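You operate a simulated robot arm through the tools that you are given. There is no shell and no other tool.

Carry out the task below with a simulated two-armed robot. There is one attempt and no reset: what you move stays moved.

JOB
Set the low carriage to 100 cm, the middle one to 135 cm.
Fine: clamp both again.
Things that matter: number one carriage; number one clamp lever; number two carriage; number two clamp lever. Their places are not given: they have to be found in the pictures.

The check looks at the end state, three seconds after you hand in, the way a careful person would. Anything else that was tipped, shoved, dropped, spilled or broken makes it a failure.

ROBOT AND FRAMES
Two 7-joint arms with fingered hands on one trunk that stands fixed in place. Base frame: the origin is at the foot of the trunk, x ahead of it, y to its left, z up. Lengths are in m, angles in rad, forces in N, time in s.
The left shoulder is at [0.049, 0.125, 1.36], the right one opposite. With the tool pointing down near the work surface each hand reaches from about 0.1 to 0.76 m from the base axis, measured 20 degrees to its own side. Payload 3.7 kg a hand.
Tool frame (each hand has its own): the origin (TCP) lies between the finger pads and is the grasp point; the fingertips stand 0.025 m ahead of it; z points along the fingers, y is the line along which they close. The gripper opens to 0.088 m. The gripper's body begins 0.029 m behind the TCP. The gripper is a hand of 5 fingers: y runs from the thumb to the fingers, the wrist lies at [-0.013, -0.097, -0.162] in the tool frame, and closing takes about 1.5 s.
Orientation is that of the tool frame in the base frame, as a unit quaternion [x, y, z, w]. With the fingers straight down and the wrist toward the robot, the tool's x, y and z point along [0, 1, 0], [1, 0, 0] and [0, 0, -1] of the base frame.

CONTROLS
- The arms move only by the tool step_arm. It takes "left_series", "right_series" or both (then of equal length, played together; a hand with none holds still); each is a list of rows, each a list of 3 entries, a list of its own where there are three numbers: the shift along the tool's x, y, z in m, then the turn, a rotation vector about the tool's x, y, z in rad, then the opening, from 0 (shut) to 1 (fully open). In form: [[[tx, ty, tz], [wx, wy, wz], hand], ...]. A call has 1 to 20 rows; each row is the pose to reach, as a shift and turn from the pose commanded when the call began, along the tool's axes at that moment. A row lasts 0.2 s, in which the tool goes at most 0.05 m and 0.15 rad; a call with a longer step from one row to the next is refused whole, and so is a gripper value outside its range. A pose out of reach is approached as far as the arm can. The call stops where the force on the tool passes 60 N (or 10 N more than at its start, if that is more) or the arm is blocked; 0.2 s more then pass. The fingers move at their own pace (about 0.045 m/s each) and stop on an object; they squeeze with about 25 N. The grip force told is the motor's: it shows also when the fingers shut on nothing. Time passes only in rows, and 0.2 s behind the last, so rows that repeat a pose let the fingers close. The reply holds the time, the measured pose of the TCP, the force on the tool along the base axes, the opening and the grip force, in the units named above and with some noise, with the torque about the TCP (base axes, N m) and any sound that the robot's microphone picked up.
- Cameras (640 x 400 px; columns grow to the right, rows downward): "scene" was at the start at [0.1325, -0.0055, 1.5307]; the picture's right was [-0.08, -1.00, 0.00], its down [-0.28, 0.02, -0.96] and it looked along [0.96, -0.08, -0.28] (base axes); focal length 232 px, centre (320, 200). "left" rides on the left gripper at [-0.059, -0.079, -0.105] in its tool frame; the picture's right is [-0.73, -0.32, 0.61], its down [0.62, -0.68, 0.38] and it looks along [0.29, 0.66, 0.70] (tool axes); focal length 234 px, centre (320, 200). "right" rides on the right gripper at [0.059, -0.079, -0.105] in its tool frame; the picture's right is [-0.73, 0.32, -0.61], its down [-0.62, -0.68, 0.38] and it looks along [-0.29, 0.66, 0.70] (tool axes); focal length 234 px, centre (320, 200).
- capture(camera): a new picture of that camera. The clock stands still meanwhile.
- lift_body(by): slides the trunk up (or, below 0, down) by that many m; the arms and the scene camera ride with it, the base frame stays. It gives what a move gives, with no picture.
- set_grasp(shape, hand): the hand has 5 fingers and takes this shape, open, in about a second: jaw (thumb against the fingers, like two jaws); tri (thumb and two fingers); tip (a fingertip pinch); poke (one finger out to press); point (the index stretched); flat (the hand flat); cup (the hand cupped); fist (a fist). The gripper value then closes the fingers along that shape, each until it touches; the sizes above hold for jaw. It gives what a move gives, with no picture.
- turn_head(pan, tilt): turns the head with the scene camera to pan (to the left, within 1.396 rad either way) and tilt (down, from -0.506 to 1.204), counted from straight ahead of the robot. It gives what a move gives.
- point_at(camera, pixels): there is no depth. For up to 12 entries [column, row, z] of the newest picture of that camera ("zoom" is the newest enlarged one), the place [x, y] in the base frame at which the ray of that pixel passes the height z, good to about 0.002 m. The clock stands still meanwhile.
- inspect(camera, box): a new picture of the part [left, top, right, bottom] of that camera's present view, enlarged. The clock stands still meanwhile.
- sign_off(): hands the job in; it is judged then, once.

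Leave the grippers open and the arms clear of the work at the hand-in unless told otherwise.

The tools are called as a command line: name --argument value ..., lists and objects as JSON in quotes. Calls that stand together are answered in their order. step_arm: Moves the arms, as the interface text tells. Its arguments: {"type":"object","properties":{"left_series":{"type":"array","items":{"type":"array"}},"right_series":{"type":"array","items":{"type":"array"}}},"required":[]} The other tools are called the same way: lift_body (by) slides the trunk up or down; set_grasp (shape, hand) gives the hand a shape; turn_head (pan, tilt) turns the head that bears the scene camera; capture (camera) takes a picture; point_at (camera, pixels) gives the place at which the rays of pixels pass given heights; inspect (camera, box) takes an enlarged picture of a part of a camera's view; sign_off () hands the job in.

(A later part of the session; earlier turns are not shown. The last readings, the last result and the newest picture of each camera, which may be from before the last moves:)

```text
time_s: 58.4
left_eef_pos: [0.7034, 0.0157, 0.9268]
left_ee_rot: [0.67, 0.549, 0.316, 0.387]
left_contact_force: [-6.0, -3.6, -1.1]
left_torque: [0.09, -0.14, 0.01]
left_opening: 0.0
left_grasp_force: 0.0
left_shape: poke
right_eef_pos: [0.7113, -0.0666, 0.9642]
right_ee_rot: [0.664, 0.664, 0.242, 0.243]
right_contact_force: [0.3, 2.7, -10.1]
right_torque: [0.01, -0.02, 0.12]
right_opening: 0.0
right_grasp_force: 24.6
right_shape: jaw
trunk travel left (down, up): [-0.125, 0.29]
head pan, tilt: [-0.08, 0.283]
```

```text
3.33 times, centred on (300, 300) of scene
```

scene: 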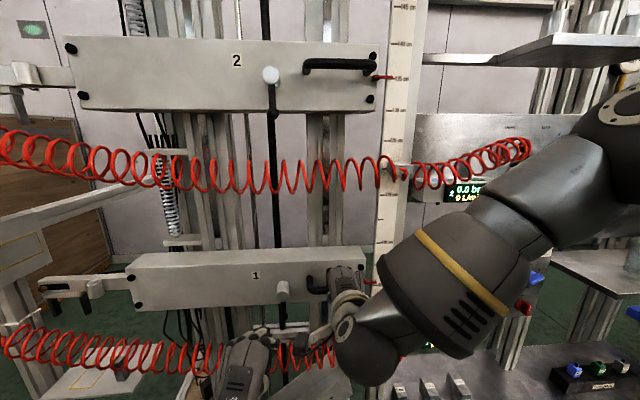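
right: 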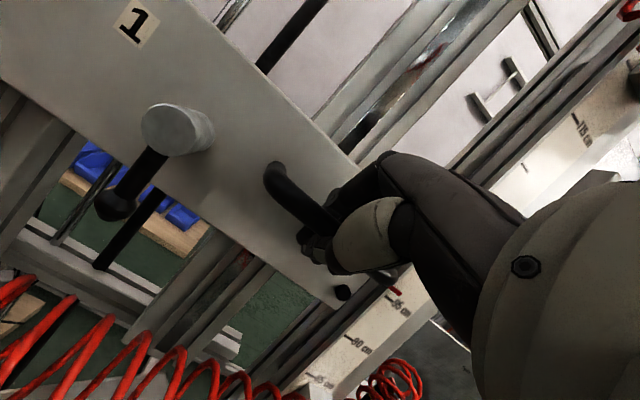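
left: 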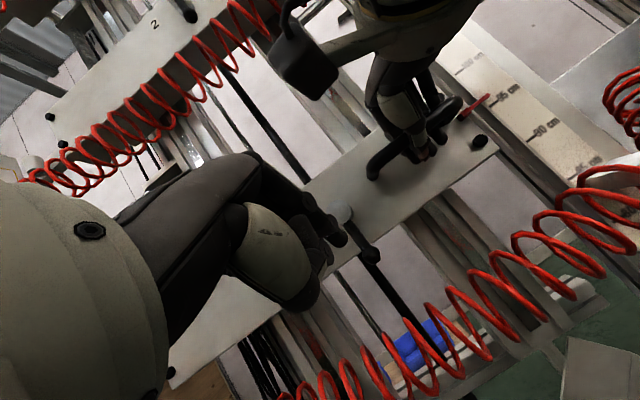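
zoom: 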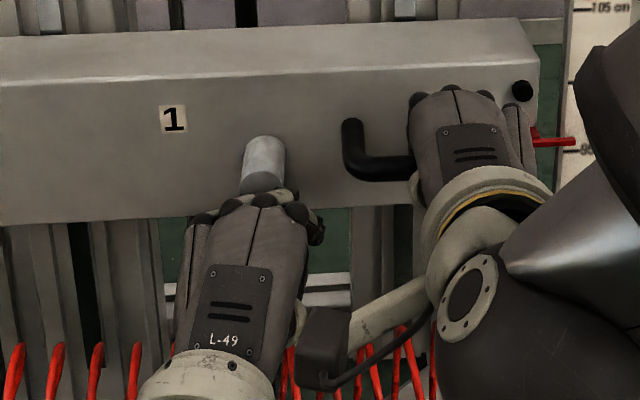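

Slight knuckle contact (6 N), the same as before. I'll push left 30 mm to swing lever 1 open.

step_arm --left_series '[[[0.0059, -0.0006, -0.001], [0, 0, 0], 0], [[0.0118, -0.0012, -0.0021], [0, 0, 0], 0], [[0.0176, -0.0017, -0.0031], [0, 0, 0], 0], [[0.0235, -0.0023, -0.0042], [0, 0, 0], 0], [[0.0294, -0.0029, -0.0052], [0, 0, 0], 0]]'

inspect --camera "right" --box '[60, 60, 260, 260]'

inspect --camera "scene" --box '[220, 240, 380, 360]'

```text
time_s: 59.6
left_eef_pos: [0.7038, 0.0471, 0.9271]
left_ee_rot: [0.67, 0.55, 0.316, 0.386]
left_contact_force: [-9.4, -4.5, 0.0]
left_torque: [0.07, -0.12, 0.04]
left_opening: 0.0003
left_grasp_force: 0.0
left_shape: poke
right_eef_pos: [0.7124, -0.067, 0.9649]
right_ee_rot: [0.665, 0.664, 0.241, 0.244]
right_contact_force: [1.4, 3.1, -11.4]
right_torque: [0.0, -0.04, 0.15]
right_opening: 0.0001
right_grasp_force: 25.1
right_shape: jaw
trunk travel left (down, up): [-0.125, 0.29]
head pan, tilt: [-0.08, 0.283]
```

```text
2.00 times, centred on (160, 160) of right
```

zoom: 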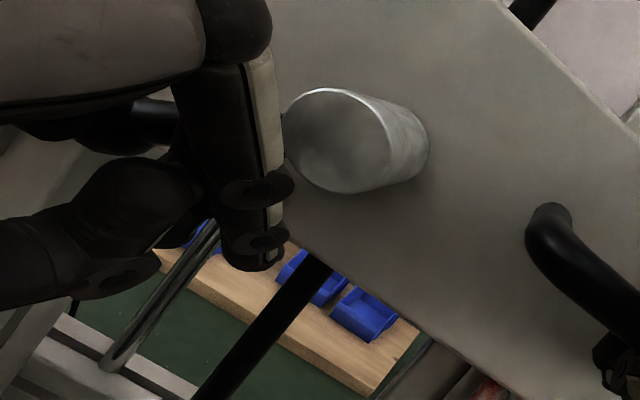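

```text
3.33 times, centred on (300, 300) of scene
```

zoom: 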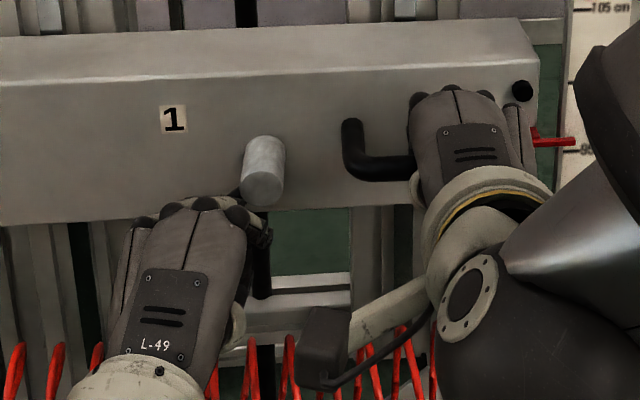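

The lever has gone left, out of the vertical. I'll withdraw the left hand as before.

step_arm --left_series '[[[0, 0, -0.02], [0, 0, 0], 0], [[0, 0, -0.04], [0, 0, 0], 0], [[0.01, 0, -0.065], [0, 0, 0], 0], [[0.04, 0, -0.085], [0, 0, 0], 0], [[0.06, 0, -0.1], [0, 0, 0], 0]]'

inspect --camera "scene" --box '[220, 240, 380, 360]'

inspect --camera "right" --box '[60, 60, 260, 260]'

capture --camera "left"

```text
time_s: 60.8
left_eef_pos: [0.6301, 0.1226, 0.9774]
left_ee_rot: [0.67, 0.55, 0.316, 0.387]
left_contact_force: [0.5, 0.5, 0.1]
left_torque: [-0.04, -0.02, 0.01]
left_opening: 0.0
left_grasp_force: 0.0
left_shape: poke
right_eef_pos: [0.7122, -0.0664, 0.964]
right_ee_rot: [0.665, 0.664, 0.24, 0.243]
right_contact_force: [-2.5, 1.3, -9.2]
right_torque: [-0.02, -0.06, 0.08]
right_opening: 0.0
right_grasp_force: 25.6
right_shape: jaw
trunk travel left (down, up): [-0.125, 0.29]
head pan, tilt: [-0.08, 0.283]
```

```text
3.33 times, centred on (300, 300) of scene
```

zoom: 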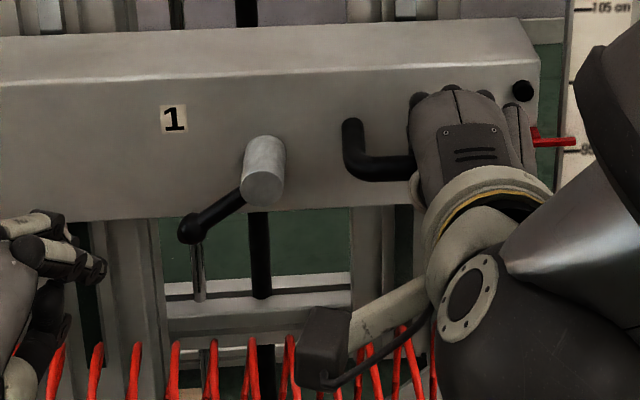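

```text
2.00 times, centred on (160, 160) of right
```

zoom: 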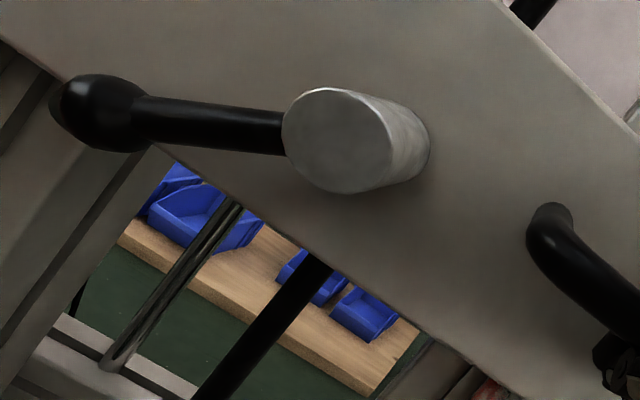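

```text
taken
```

left: 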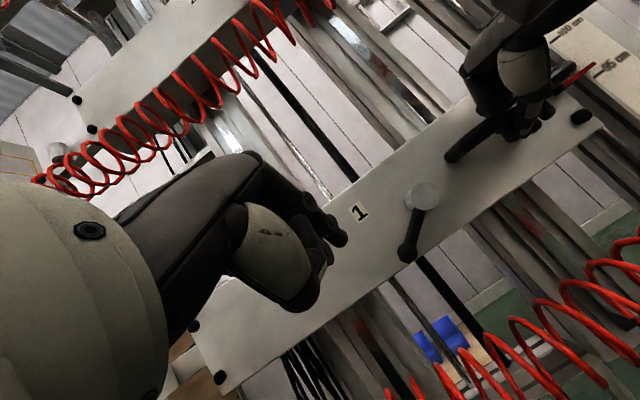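

Lever 1 is at about 45° left, as on carriage 2. The left camera is now level with pointer 1, so I'll take a parallax-free reading before lifting.

inspect --camera "left" --box '[520, 10, 640, 90]'

```text
5.00 times, centred on (580, 50) of left
```

zoom: 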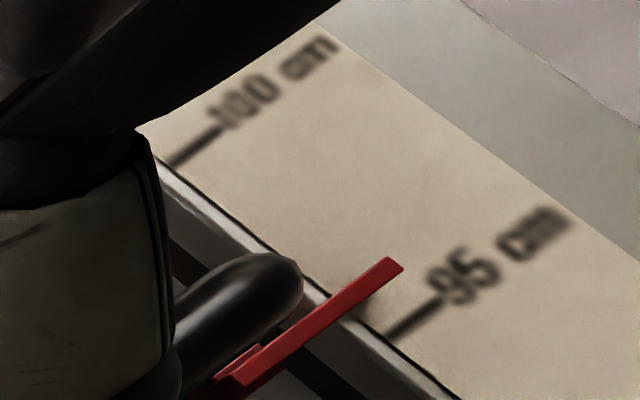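

Pointer 1 reads about 95.8–96.0. I'll lift by 42 mm and raise the left hand the same amount so its camera stays level with the pointer.

step_arm --right_series '[[[0, 0.0039, -0.0046], [0, 0, 0], 0], [[0, 0.0077, -0.0092], [0, 0, 0], 0], [[0, 0.0116, -0.0138], [0, 0, 0], 0], [[0, 0.0154, -0.0184], [0, 0, 0], 0], [[0, 0.0193, -0.023], [0, 0, 0], 0], [[0, 0.0231, -0.0276], [0, 0, 0], 0], [[0, 0.027, -0.0322], [0, 0, 0], 0], [[0, 0.027, -0.0322], [0, 0, 0], 0]]' --left_series '[[[0, 0.0052, -0.003], [0, 0, 0], 0], [[0, 0.0104, -0.006], [0, 0, 0], 0], [[0, 0.0156, -0.009], [0, 0, 0], 0], [[0, 0.0208, -0.012], [0, 0, 0], 0], [[0, 0.026, -0.015], [0, 0, 0], 0], [[0, 0.0312, -0.018], [0, 0, 0], 0], [[0, 0.0364, -0.021], [0, 0, 0], 0], [[0, 0.0364, -0.021], [0, 0, 0], 0]]'

inspect --camera "left" --box '[520, 10, 640, 90]'

inspect --camera "right" --box '[360, 245, 460, 320]'

inspect --camera "scene" --box '[250, 220, 410, 340]'

```text
time_s: 62.6
left_eef_pos: [0.631, 0.1221, 1.0181]
left_ee_rot: [0.67, 0.549, 0.315, 0.387]
left_contact_force: [1.1, 0.4, 0.2]
left_torque: [-0.01, 0.05, 0.02]
left_opening: 0.0001
left_grasp_force: 0.0
left_shape: poke
right_eef_pos: [0.7107, -0.0663, 1.0035]
right_ee_rot: [0.664, 0.664, 0.241, 0.243]
right_contact_force: [1.5, 1.7, -11.5]
right_torque: [-0.03, -0.07, 0.11]
right_opening: 0.0
right_grasp_force: 25.5
right_shape: jaw
trunk travel left (down, up): [-0.125, 0.29]
head pan, tilt: [-0.08, 0.283]
```

```text
5.00 times, centred on (580, 50) of left
```

zoom: 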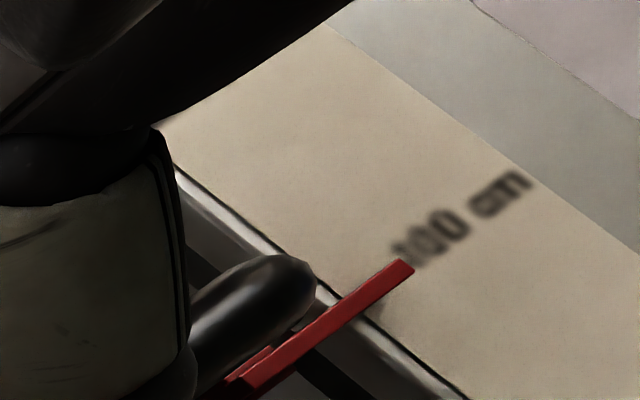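

```text
5.33 times, centred on (410, 282) of right
```

zoom: 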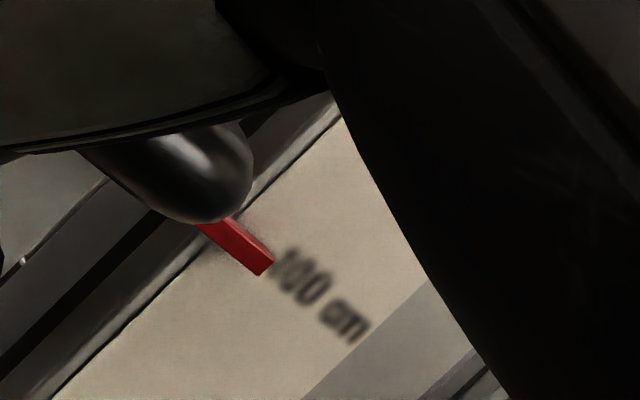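

```text
3.33 times, centred on (330, 280) of scene
```

zoom: 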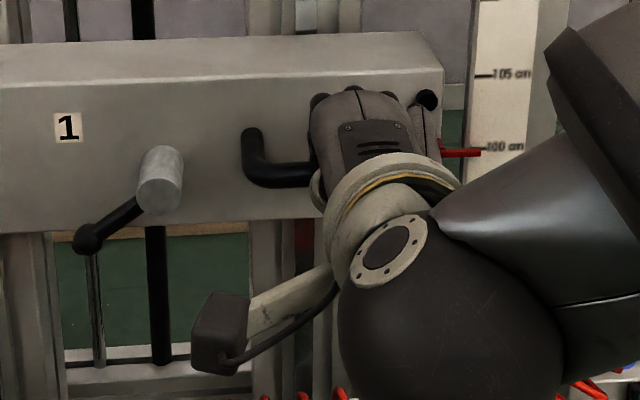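

Seen from the scene camera, the pointer is just under the 100 tick. I'll zoom in for a finer reading.

inspect --camera "scene" --box '[350, 230, 400, 265]'

```text
11.43 times, centred on (375, 248) of scene
```

zoom: 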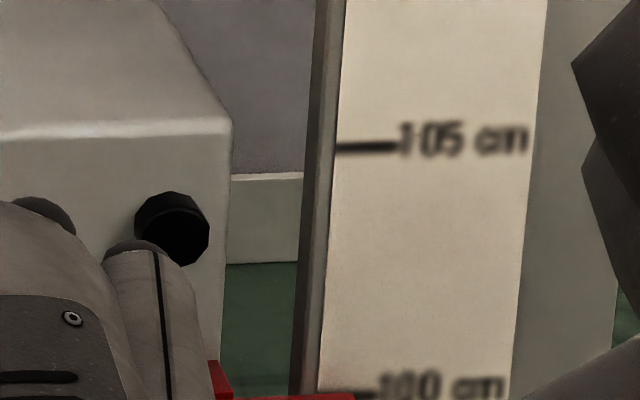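

inspect --camera "scene" --box '[350, 245, 400, 280]'

```text
11.43 times, centred on (375, 262) of scene
```

zoom: 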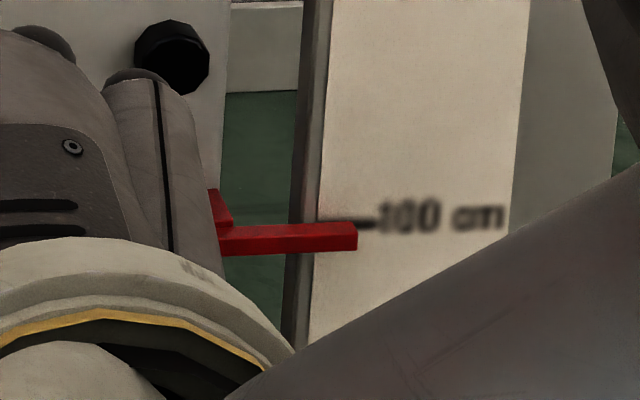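

The pointer reads about 99.8. I'll raise it 2 mm more and compare.

step_arm --right_series '[[[0, 0.0007, -0.0008], [0, 0, 0], 0], [[0, 0.0014, -0.0017], [0, 0, 0], 0], [[0, 0.0014, -0.0017], [0, 0, 0], 0], [[0, 0.0014, -0.0017], [0, 0, 0], 0]]'

inspect --camera "scene" --box '[350, 245, 400, 280]'

inspect --camera "left" --box '[520, 10, 640, 90]'

inspect --camera "right" --box '[360, 245, 460, 320]'

```text
time_s: 63.6
left_eef_pos: [0.6303, 0.1225, 1.0184]
left_ee_rot: [0.67, 0.549, 0.315, 0.387]
left_contact_force: [0.1, 0.3, -0.3]
left_torque: [-0.01, 0.03, 0.01]
left_opening: 0.0
left_grasp_force: 0.0
left_shape: poke
right_eef_pos: [0.7113, -0.0662, 1.0071]
right_ee_rot: [0.665, 0.664, 0.24, 0.244]
right_contact_force: [0.3, 2.3, -11.9]
right_torque: [-0.01, -0.05, 0.08]
right_opening: 0.0
right_grasp_force: 25.4
right_shape: jaw
trunk travel left (down, up): [-0.125, 0.29]
head pan, tilt: [-0.08, 0.283]
```

```text
11.43 times, centred on (375, 262) of scene
```

zoom: 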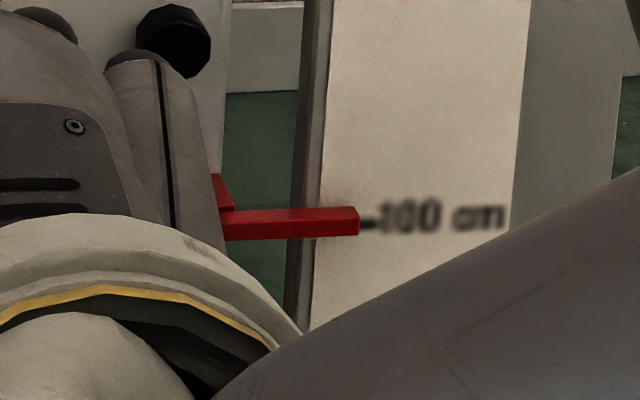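

```text
5.00 times, centred on (580, 50) of left
```

zoom: 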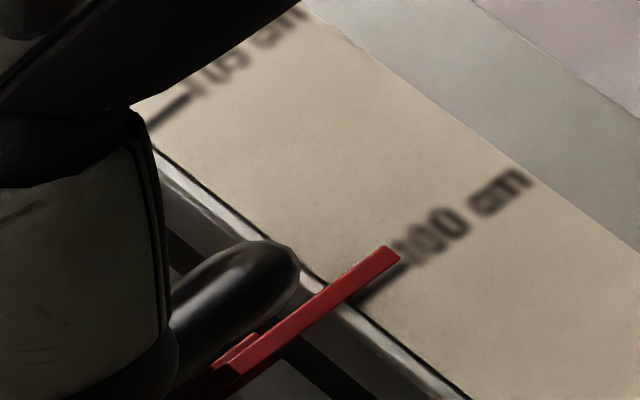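

```text
5.33 times, centred on (410, 282) of right
```

zoom: 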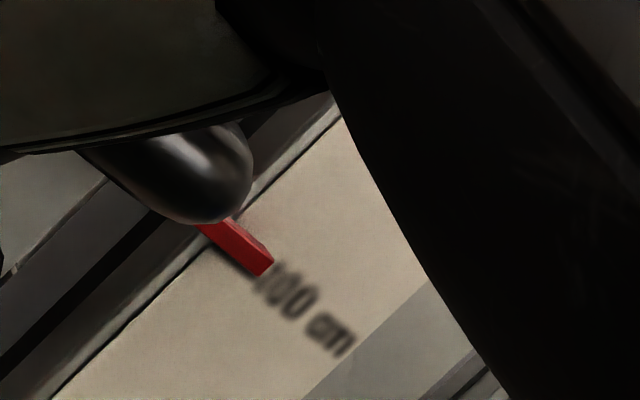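

That stepped up by about 3.6 mm. Now I see the 100 tick in both views: level with the pointer in the scene view, below it in the left view. To settle the parallax, I'll triangulate the pointer tip and the tick from fresh pictures.

capture --camera "left"

capture --camera "right"

capture --camera "scene"

point_at --camera "scene" --pixels '[[378.3, 264.4, 0.99], [378.3, 264.4, 1.0], [378.3, 264.4, 1.01], [379.5, 264.2, 1.0]]'

point_at --camera "left" --pixels '[[594.6, 60.8, 0.99], [594.6, 60.8, 1.0], [594.6, 60.8, 1.01], [588, 70.6, 1.0], [597, 64, 1.0]]'

point_at --camera "right" --pixels '[[399.9, 294, 0.99], [399.9, 294, 1.0], [399.9, 294, 1.01]]'

```text
taken
```

left: 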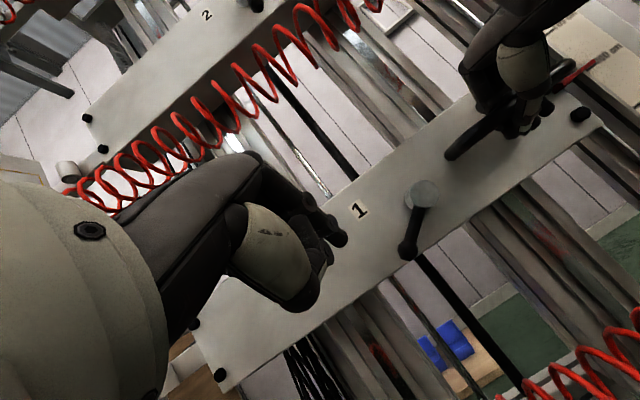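

```text
taken
```

right: 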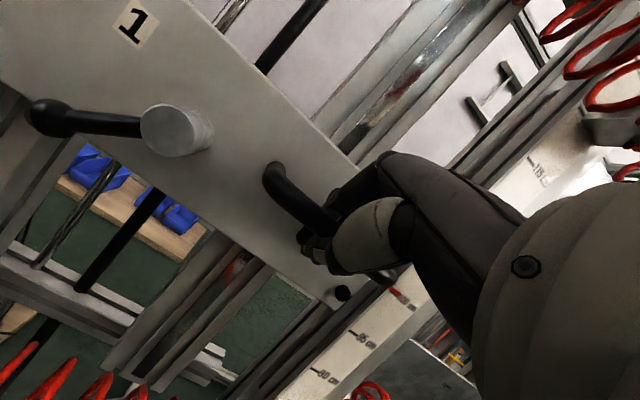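

```text
taken
```

scene: 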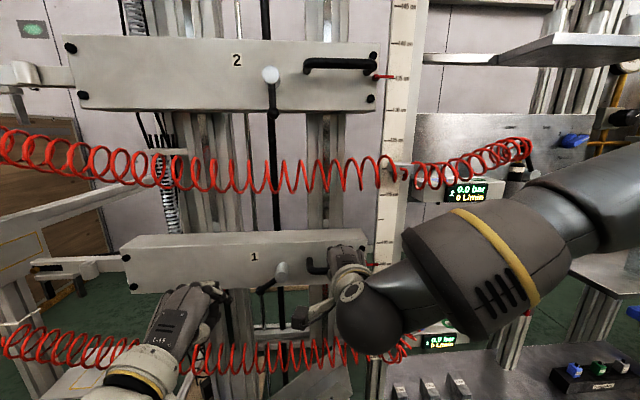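

```text
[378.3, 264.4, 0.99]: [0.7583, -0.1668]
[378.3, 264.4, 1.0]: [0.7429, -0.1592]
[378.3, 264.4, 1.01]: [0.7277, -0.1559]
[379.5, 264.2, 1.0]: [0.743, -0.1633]
```

```text
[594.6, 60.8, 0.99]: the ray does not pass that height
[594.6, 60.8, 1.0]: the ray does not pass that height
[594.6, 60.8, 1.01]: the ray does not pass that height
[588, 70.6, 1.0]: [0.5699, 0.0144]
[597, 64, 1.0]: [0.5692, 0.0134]
```

```text
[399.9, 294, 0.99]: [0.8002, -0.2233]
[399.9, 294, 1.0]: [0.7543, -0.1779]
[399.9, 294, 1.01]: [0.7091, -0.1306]
```

Scene and right rays meet at x≈0.737, z≈1.0038, so the pointer stands 6 mm in front of the scale and really reads about 100.4. I'll also recheck carriage 2's pointer from this lower camera position, where parallax has the opposite sign.

inspect --camera "scene" --box '[365, 50, 425, 92]'

point_at --camera "scene" --pixels '[[390, 78, 1.34], [390, 78, 1.35], [390, 78, 1.36]]'

```text
9.52 times, centred on (395, 71) of scene
```

zoom: 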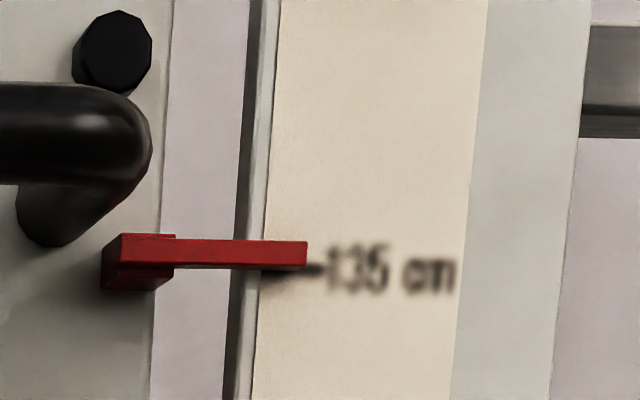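

```text
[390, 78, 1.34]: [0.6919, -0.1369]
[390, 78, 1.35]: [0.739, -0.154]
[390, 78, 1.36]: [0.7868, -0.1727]
```

Carriage 2 comes out at about 135.1, which is good. Carriage 1 is at about 100.4, so I'll lower it roughly 3.5 mm. Allowing for parallax, its pointer should appear about 19 px under the tick in the 11.4× scene zoom.

step_arm --right_series '[[[0, -0.0007, 0.0008], [0, 0, 0], 0], [[0, -0.0014, 0.0017], [0, 0, 0], 0], [[0, -0.0021, 0.0025], [0, 0, 0], 0], [[0, -0.0021, 0.0025], [0, 0, 0], 0], [[0, -0.0021, 0.0025], [0, 0, 0], 0]]'

inspect --camera "scene" --box '[350, 245, 400, 280]'

inspect --camera "left" --box '[520, 10, 640, 90]'

```text
time_s: 64.8
left_eef_pos: [0.63, 0.1238, 1.0179]
left_ee_rot: [0.67, 0.549, 0.316, 0.387]
left_contact_force: [-1.0, -0.5, -0.3]
left_torque: [-0.02, 0.02, -0.03]
left_opening: 0.0001
left_grasp_force: 0.0
left_shape: poke
right_eef_pos: [0.7118, -0.0661, 1.0064]
right_ee_rot: [0.665, 0.664, 0.241, 0.243]
right_contact_force: [3.2, 4.0, -1.8]
right_torque: [-0.12, -0.02, 0.14]
right_opening: 0.0
right_grasp_force: 25.8
right_shape: jaw
trunk travel left (down, up): [-0.125, 0.29]
head pan, tilt: [-0.08, 0.283]
```

```text
11.43 times, centred on (375, 262) of scene
```

zoom: 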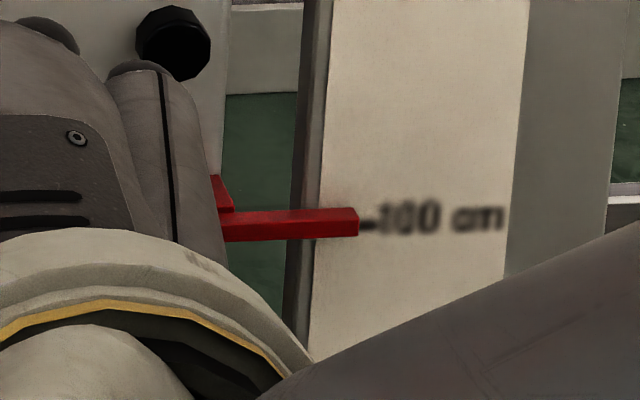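

```text
5.00 times, centred on (580, 50) of left
```

zoom: 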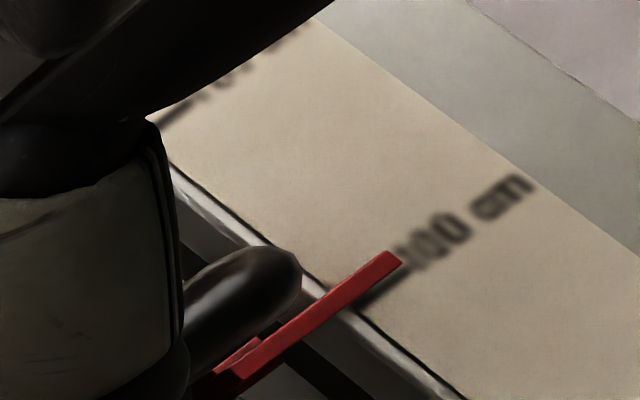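

Stiction absorbed the motion: the load went from -12 to -2 N and the pointer barely moved. I'll go down 2.5 mm more in two stages.

step_arm --right_series '[[[0, -0.0008, 0.001], [0, 0, 0], 0], [[0, -0.0016, 0.0019], [0, 0, 0], 0], [[0, -0.0016, 0.0019], [0, 0, 0], 0], [[0, -0.0016, 0.0019], [0, 0, 0], 0]]'

inspect --camera "scene" --box '[350, 245, 400, 280]'

inspect --camera "left" --box '[520, 10, 640, 90]'

```text
time_s: 65.8
left_eef_pos: [0.6295, 0.123, 1.019]
left_ee_rot: [0.67, 0.549, 0.316, 0.387]
left_contact_force: [0.4, 0.6, 0.9]
left_torque: [0.0, -0.03, -0.01]
left_opening: 0.0002
left_grasp_force: 0.1
left_shape: poke
right_eef_pos: [0.7114, -0.0654, 1.0051]
right_ee_rot: [0.666, 0.662, 0.242, 0.245]
right_contact_force: [4.5, 0.8, 7.4]
right_torque: [-0.13, 0.04, 0.09]
right_opening: 0.0001
right_grasp_force: 25.3
right_shape: jaw
trunk travel left (down, up): [-0.125, 0.29]
head pan, tilt: [-0.08, 0.283]
```

```text
11.43 times, centred on (375, 262) of scene
```

zoom: 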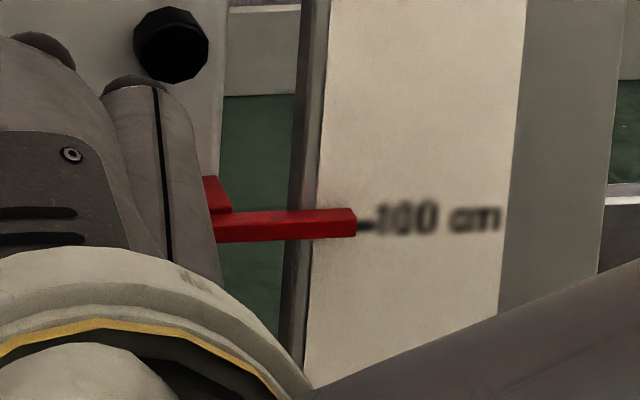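

```text
5.00 times, centred on (580, 50) of left
```

zoom: 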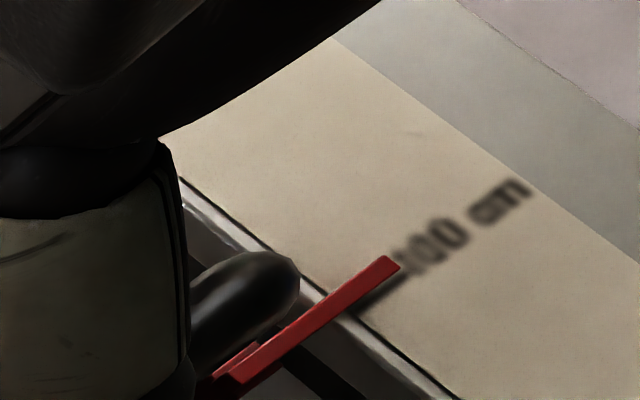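

The hand is now pressing down at 7 N and the pointer has hardly moved. I'll continue down in small steps.

step_arm --right_series '[[[0, -0.0006, 0.0008], [0, 0, 0], 0], [[0, -0.0013, 0.0015], [0, 0, 0], 0], [[0, -0.0013, 0.0015], [0, 0, 0], 0], [[0, -0.0013, 0.0015], [0, 0, 0], 0]]'

inspect --camera "scene" --box '[350, 245, 400, 280]'

inspect --camera "left" --box '[520, 10, 640, 90]'

```text
time_s: 66.8
left_eef_pos: [0.6289, 0.1215, 1.0192]
left_ee_rot: [0.67, 0.549, 0.316, 0.387]
left_contact_force: [0.0, -0.2, -0.8]
left_torque: [0.04, -0.02, 0.01]
left_opening: 0.0001
left_grasp_force: 0.1
left_shape: poke
right_eef_pos: [0.7096, -0.0664, 1.0026]
right_ee_rot: [0.665, 0.663, 0.242, 0.246]
right_contact_force: [6.6, -0.2, 11.0]
right_torque: [-0.1, 0.02, 0.11]
right_opening: 0.0001
right_grasp_force: 25.3
right_shape: jaw
trunk travel left (down, up): [-0.125, 0.29]
head pan, tilt: [-0.08, 0.283]
```

```text
11.43 times, centred on (375, 262) of scene
```

zoom: 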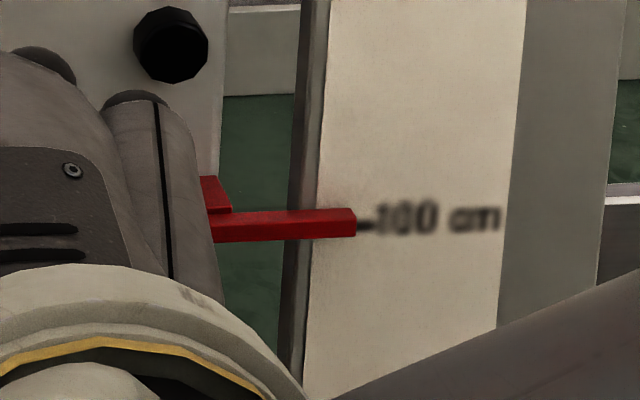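

```text
5.00 times, centred on (580, 50) of left
```

zoom: 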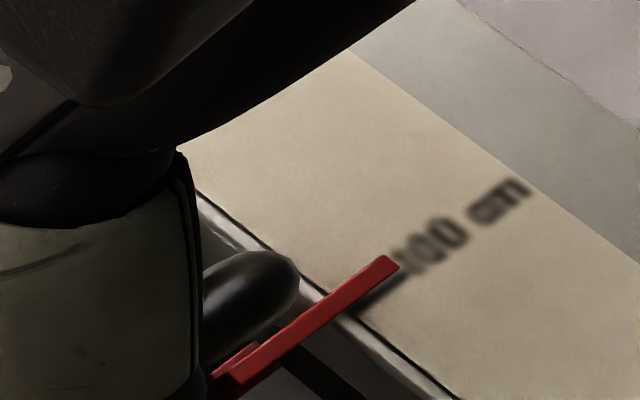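

Still sticking at 11 N down. I'll go another 1.5 mm.

step_arm --right_series '[[[0, -0.0005, 0.0006], [0, 0, 0], 0], [[0, -0.001, 0.0012], [0, 0, 0], 0], [[0, -0.001, 0.0012], [0, 0, 0], 0], [[0, -0.001, 0.0012], [0, 0, 0], 0]]'

inspect --camera "scene" --box '[350, 245, 400, 280]'

inspect --camera "left" --box '[520, 10, 640, 90]'

```text
time_s: 67.8
left_eef_pos: [0.6291, 0.1218, 1.0197]
left_ee_rot: [0.67, 0.549, 0.316, 0.388]
left_contact_force: [0.4, 1.0, 0.9]
left_torque: [0.01, -0.01, 0.02]
left_opening: 0.0001
left_grasp_force: 0.0
left_shape: poke
right_eef_pos: [0.7095, -0.0664, 1.0002]
right_ee_rot: [0.664, 0.664, 0.243, 0.244]
right_contact_force: [8.1, 0.7, 13.0]
right_torque: [-0.07, 0.05, 0.08]
right_opening: 0.0001
right_grasp_force: 24.7
right_shape: jaw
trunk travel left (down, up): [-0.125, 0.29]
head pan, tilt: [-0.08, 0.283]
```

```text
11.43 times, centred on (375, 262) of scene
```

zoom: 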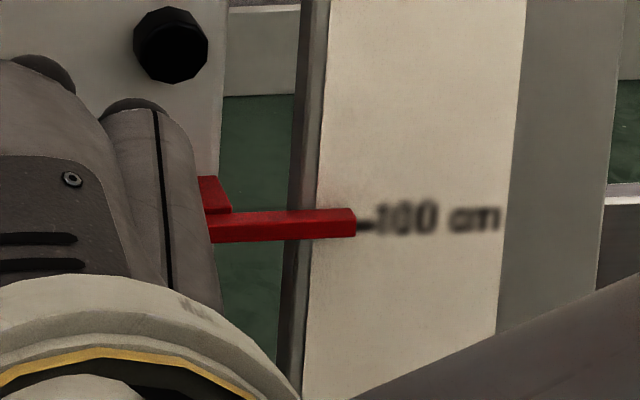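

```text
5.00 times, centred on (580, 50) of left
```

zoom: 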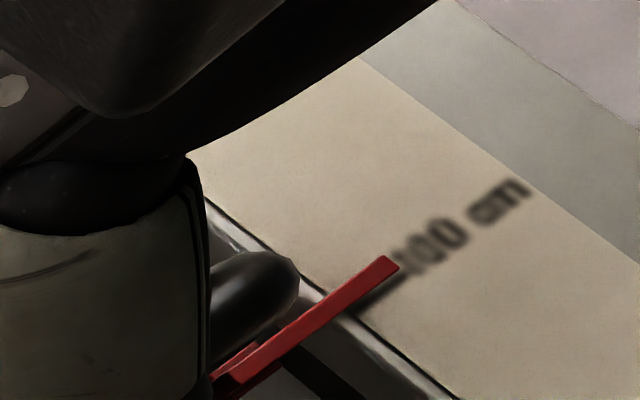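

The hand has moved about 7 mm within its loose grip, and the force is 13 N. I'll keep going 2 mm down.

step_arm --right_series '[[[0, -0.0006, 0.0008], [0, 0, 0], 0], [[0, -0.0013, 0.0015], [0, 0, 0], 0], [[0, -0.0013, 0.0015], [0, 0, 0], 0], [[0, -0.0013, 0.0015], [0, 0, 0], 0]]'

inspect --camera "scene" --box '[350, 245, 400, 280]'

inspect --camera "right" --box '[180, 140, 420, 340]'

```text
time_s: 68.8
left_eef_pos: [0.6294, 0.1231, 1.0192]
left_ee_rot: [0.67, 0.549, 0.316, 0.387]
left_contact_force: [-0.3, 0.5, 0.0]
left_torque: [0.04, -0.04, -0.03]
left_opening: 0.0
left_grasp_force: 0.0
left_shape: poke
right_eef_pos: [0.7099, -0.0668, 0.997]
right_ee_rot: [0.665, 0.664, 0.241, 0.244]
right_contact_force: [7.7, 0.2, 11.3]
right_torque: [-0.06, 0.03, 0.02]
right_opening: 0.0
right_grasp_force: 25.0
right_shape: jaw
trunk travel left (down, up): [-0.125, 0.29]
head pan, tilt: [-0.08, 0.283]
```

```text
11.43 times, centred on (375, 262) of scene
```

zoom: 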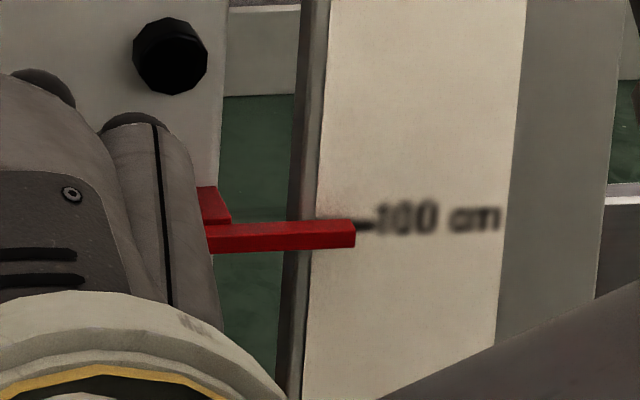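

```text
2.00 times, centred on (300, 240) of right
```

zoom: 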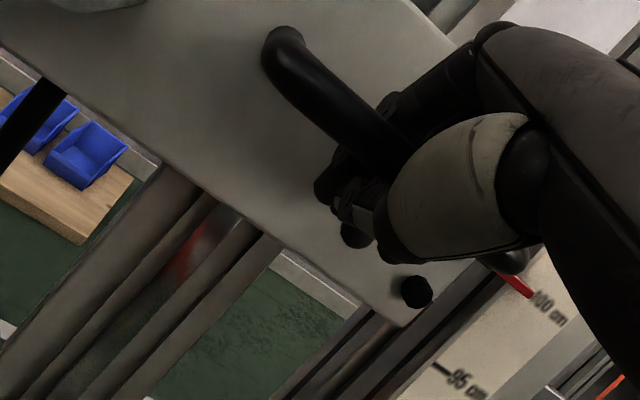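

The carriage moved down about 2 mm, to roughly 100.2. I'll go another 2 mm.

step_arm --right_series '[[[0, -0.0006, 0.0008], [0, 0, 0], 0], [[0, -0.0013, 0.0015], [0, 0, 0], 0], [[0, -0.0013, 0.0015], [0, 0, 0], 0]]'

inspect --camera "scene" --box '[350, 245, 400, 280]'

inspect --camera "left" --box '[520, 10, 640, 90]'

```text
time_s: 69.6
left_eef_pos: [0.6296, 0.1225, 1.0194]
left_ee_rot: [0.67, 0.549, 0.316, 0.387]
left_contact_force: [0.0, -0.2, 0.2]
left_torque: [0.01, 0.02, 0.0]
left_opening: 0.0
left_grasp_force: 0.1
left_shape: poke
right_eef_pos: [0.7104, -0.0665, 0.9973]
right_ee_rot: [0.664, 0.663, 0.242, 0.245]
right_contact_force: [8.2, 0.4, 12.9]
right_torque: [-0.06, 0.07, 0.05]
right_opening: 0.0002
right_grasp_force: 25.5
right_shape: jaw
trunk travel left (down, up): [-0.125, 0.29]
head pan, tilt: [-0.08, 0.283]
```

```text
11.43 times, centred on (375, 262) of scene
```

zoom: 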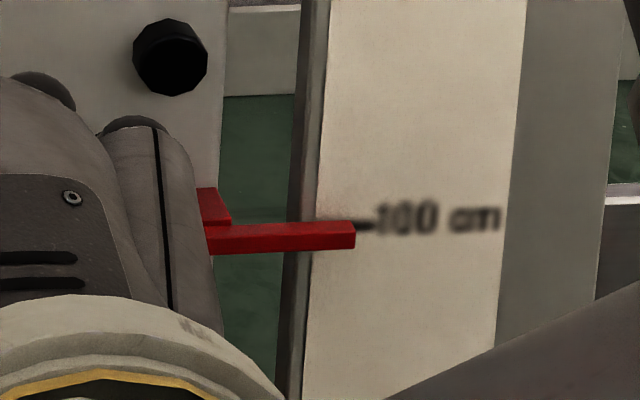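

```text
5.00 times, centred on (580, 50) of left
```

zoom: 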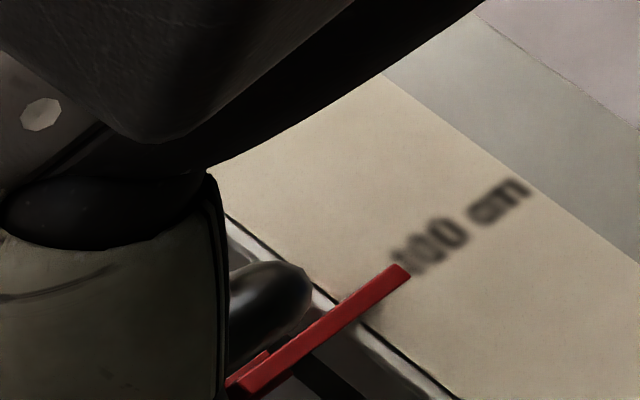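

The left level view shows the pointer practically on the tick, and the scene estimate is about 100.1–100.2. I'll make one more small 1.2 mm step down.

step_arm --right_series '[[[0, -0.0004, 0.0005], [0, 0, 0], 0], [[0, -0.0008, 0.0009], [0, 0, 0], 0], [[0, -0.0008, 0.0009], [0, 0, 0], 0]]'

inspect --camera "scene" --box '[350, 245, 400, 280]'

inspect --camera "left" --box '[520, 10, 640, 90]'

inspect --camera "right" --box '[360, 245, 480, 335]'

```text
time_s: 70.4
left_eef_pos: [0.6288, 0.1235, 1.019]
left_ee_rot: [0.669, 0.549, 0.317, 0.388]
left_contact_force: [-0.6, -0.2, -0.5]
left_torque: [-0.02, -0.02, -0.02]
left_opening: 0.0
left_grasp_force: 0.1
left_shape: poke
right_eef_pos: [0.7106, -0.066, 0.9971]
right_ee_rot: [0.665, 0.664, 0.242, 0.244]
right_contact_force: [8.7, 0.4, 12.6]
right_torque: [-0.04, 0.05, 0.04]
right_opening: 0.0
right_grasp_force: 25.1
right_shape: jaw
trunk travel left (down, up): [-0.125, 0.29]
head pan, tilt: [-0.08, 0.283]
```

```text
11.43 times, centred on (375, 262) of scene
```

zoom: 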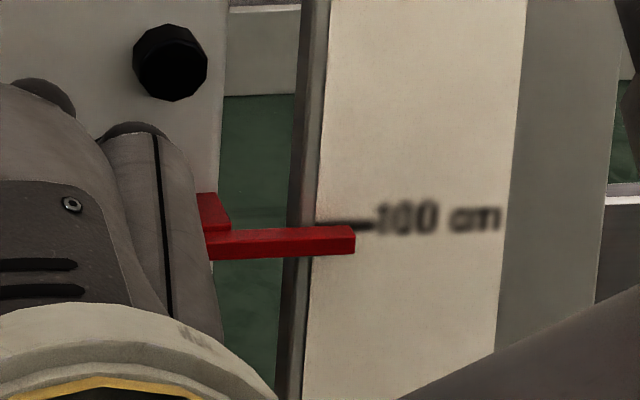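

```text
5.00 times, centred on (580, 50) of left
```

zoom: 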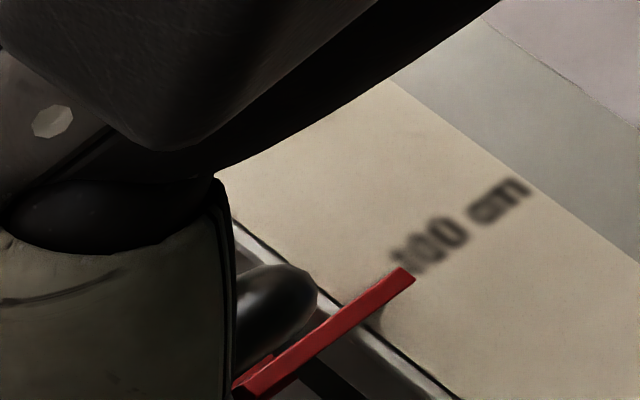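

```text
4.44 times, centred on (420, 290) of right
```

zoom: 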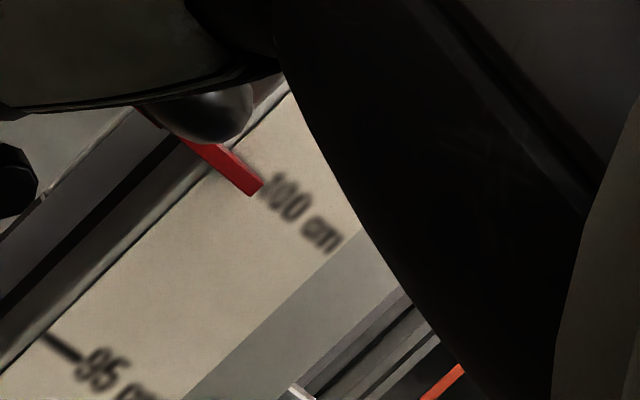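

Both views now average to 100.0. The hand is still pressing down at 12.6 N, close to the slip limit, so I'll relieve it by raising the hand command 4 mm, within its slack. At the same time I'll bring the left fingertip to the upper-left of lever 1.

step_arm --right_series '[[[0, 0.0009, -0.001], [0, 0, 0], 0], [[0, 0.0017, -0.002], [0, 0, 0], 0], [[0, 0.0026, -0.0031], [0, 0, 0], 0], [[0, 0.0026, -0.0031], [0, 0, 0], 0]]' --left_series '[[[0.0004, 0.009, 0.0229], [0, 0, 0], 0], [[0.0009, 0.0181, 0.0458], [0, 0, 0], 0], [[0.0013, 0.0271, 0.0687], [0, 0, 0], 0], [[0.0013, 0.0271, 0.0687], [0, 0, 0], 0]]'

inspect --camera "scene" --box '[230, 220, 390, 340]'

inspect --camera "right" --box '[0, 40, 280, 260]'

inspect --camera "left" --box '[260, 100, 500, 260]'

inspect --camera "scene" --box '[350, 245, 400, 280]'

```text
time_s: 71.4
left_eef_pos: [0.7059, 0.1082, 1.0066]
left_ee_rot: [0.67, 0.549, 0.316, 0.387]
left_contact_force: [0.5, 1.3, -0.3]
left_torque: [0.0, 0.01, 0.01]
left_opening: 0.0
left_grasp_force: 0.0
left_shape: poke
right_eef_pos: [0.7112, -0.0664, 0.9974]
right_ee_rot: [0.665, 0.664, 0.241, 0.244]
right_contact_force: [6.0, 0.8, 1.4]
right_torque: [-0.06, 0.07, 0.07]
right_opening: 0.0002
right_grasp_force: 25.9
right_shape: jaw
trunk travel left (down, up): [-0.125, 0.29]
head pan, tilt: [-0.08, 0.283]
```

```text
3.33 times, centred on (310, 280) of scene
```

zoom: 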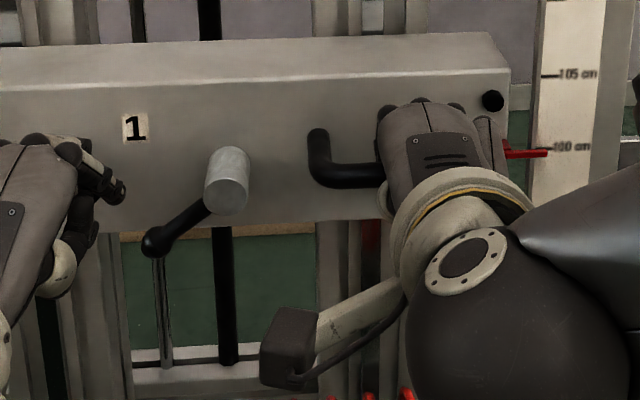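

```text
1.82 times, centred on (140, 150) of right
```

zoom: 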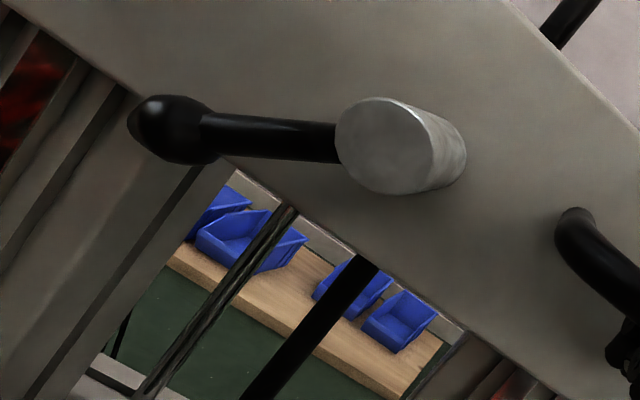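

```text
2.50 times, centred on (380, 180) of left
```

zoom: 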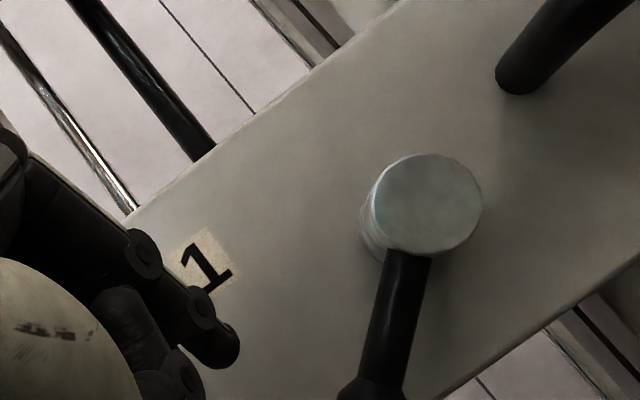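

```text
11.43 times, centred on (375, 262) of scene
```

zoom: 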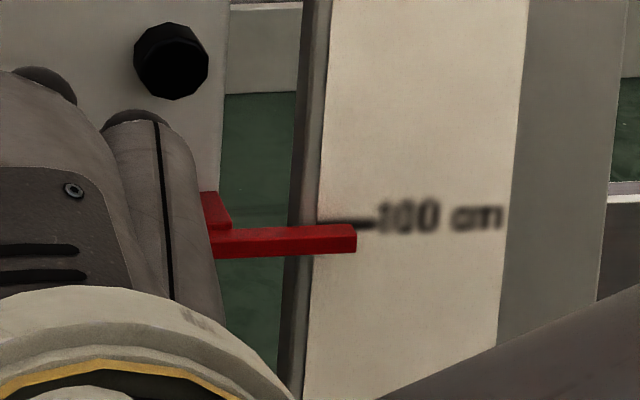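

Pointer steady at 100 and the load neutral (1.4 N). The finger is placed as it was for carriage 2. I'll sweep the lever back down to vertical, with 4 mm less depth.

step_arm --left_series '[[[-0.0162, -0.0109, 0.0053], [0, 0, 0], 0], [[-0.0241, -0.0208, 0.0129], [0, 0, 0], 0], [[-0.0296, -0.0259, 0.0172], [0, 0, 0], 0], [[-0.0362, -0.0303, 0.0212], [0, 0, 0], 0], [[-0.0435, -0.0332, 0.0246], [0, 0, 0], 0], [[-0.0515, -0.0351, 0.0275], [0, 0, 0], 0], [[-0.0573, -0.0354, 0.029], [0, 0, 0], 0]]'

inspect --camera "scene" --box '[230, 220, 390, 340]'

inspect --camera "right" --box '[0, 40, 280, 260]'

inspect --camera "scene" --box '[350, 245, 400, 280]'

```text
time_s: 73.0
left_eef_pos: [0.6964, 0.0525, 0.9607]
left_ee_rot: [0.67, 0.55, 0.316, 0.386]
left_contact_force: [-3.3, 3.3, 0.7]
left_torque: [0.03, 0.03, -0.01]
left_opening: 0.0001
left_grasp_force: 0.1
left_shape: poke
right_eef_pos: [0.7117, -0.0674, 0.9981]
right_ee_rot: [0.665, 0.664, 0.241, 0.244]
right_contact_force: [5.6, 0.0, -3.5]
right_torque: [0.04, 0.1, 0.09]
right_opening: 0.0004
right_grasp_force: 24.6
right_shape: jaw
trunk travel left (down, up): [-0.125, 0.29]
head pan, tilt: [-0.08, 0.283]
```

```text
3.33 times, centred on (310, 280) of scene
```

zoom: 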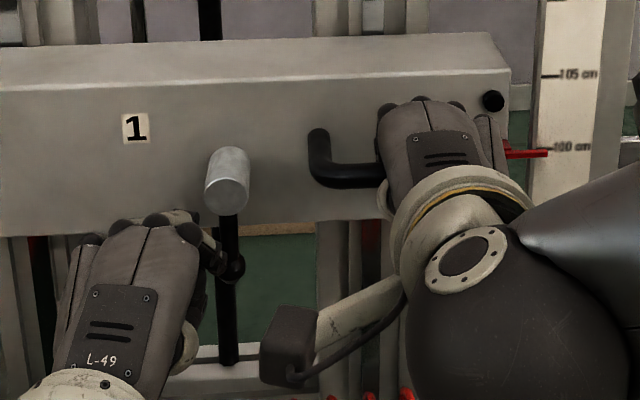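

```text
1.82 times, centred on (140, 150) of right
```

zoom: 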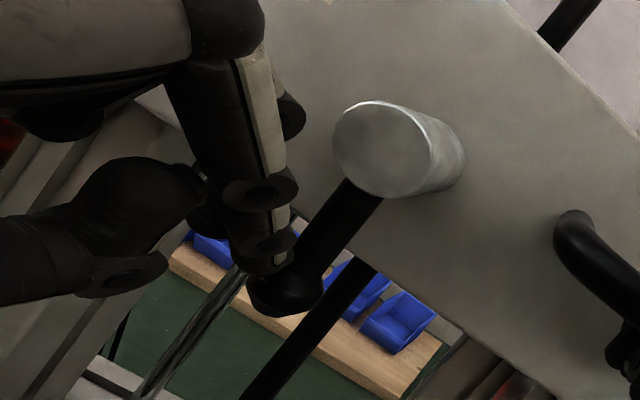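

```text
11.43 times, centred on (375, 262) of scene
```

zoom: 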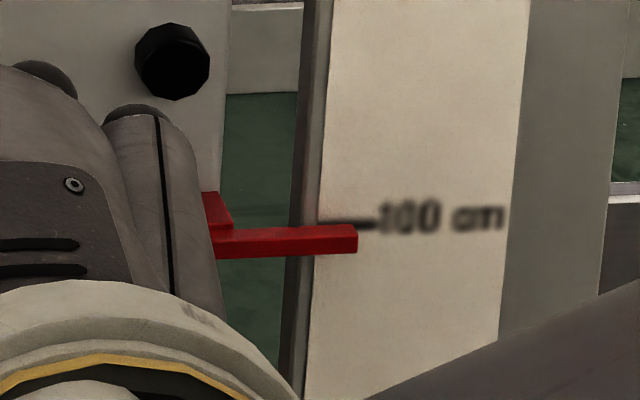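

Lever 1 is near vertical with 3 N, and the pointer hasn't moved. I'll press further right 9 mm to seat it at the stop.

step_arm --left_series '[[[-0.003, 0.0003, 0.0005], [0, 0, 0], 0], [[-0.006, 0.0006, 0.001], [0, 0, 0], 0], [[-0.009, 0.0009, 0.0015], [0, 0, 0], 0], [[-0.009, 0.0009, 0.0015], [0, 0, 0], 0]]'

inspect --camera "right" --box '[0, 40, 280, 260]'

inspect --camera "scene" --box '[230, 220, 390, 340]'

```text
time_s: 74.0
left_eef_pos: [0.6967, 0.0416, 0.9626]
left_ee_rot: [0.67, 0.549, 0.316, 0.387]
left_contact_force: [-3.1, -0.2, 0.7]
left_torque: [-0.02, -0.04, -0.01]
left_opening: 0.0
left_grasp_force: 0.1
left_shape: poke
right_eef_pos: [0.7109, -0.0665, 0.9992]
right_ee_rot: [0.665, 0.664, 0.241, 0.243]
right_contact_force: [6.0, 0.5, -5.8]
right_torque: [0.0, 0.04, 0.13]
right_opening: 0.0
right_grasp_force: 24.8
right_shape: jaw
trunk travel left (down, up): [-0.125, 0.29]
head pan, tilt: [-0.08, 0.283]
```

```text
1.82 times, centred on (140, 150) of right
```

zoom: 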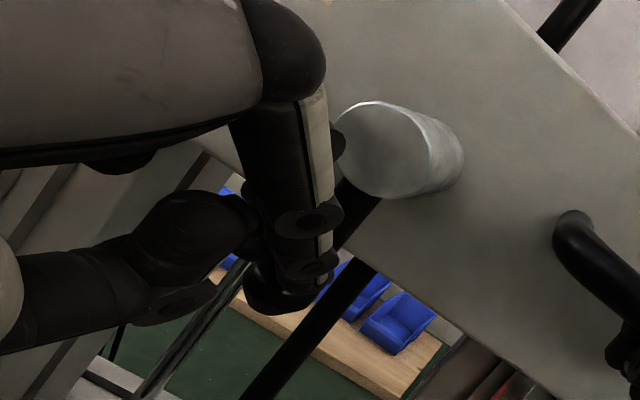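

```text
3.33 times, centred on (310, 280) of scene
```

zoom: 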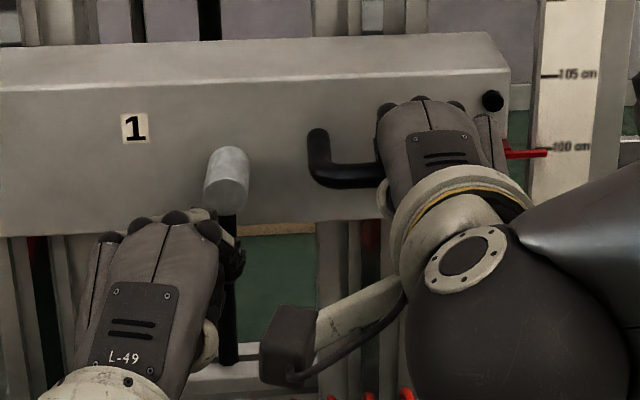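

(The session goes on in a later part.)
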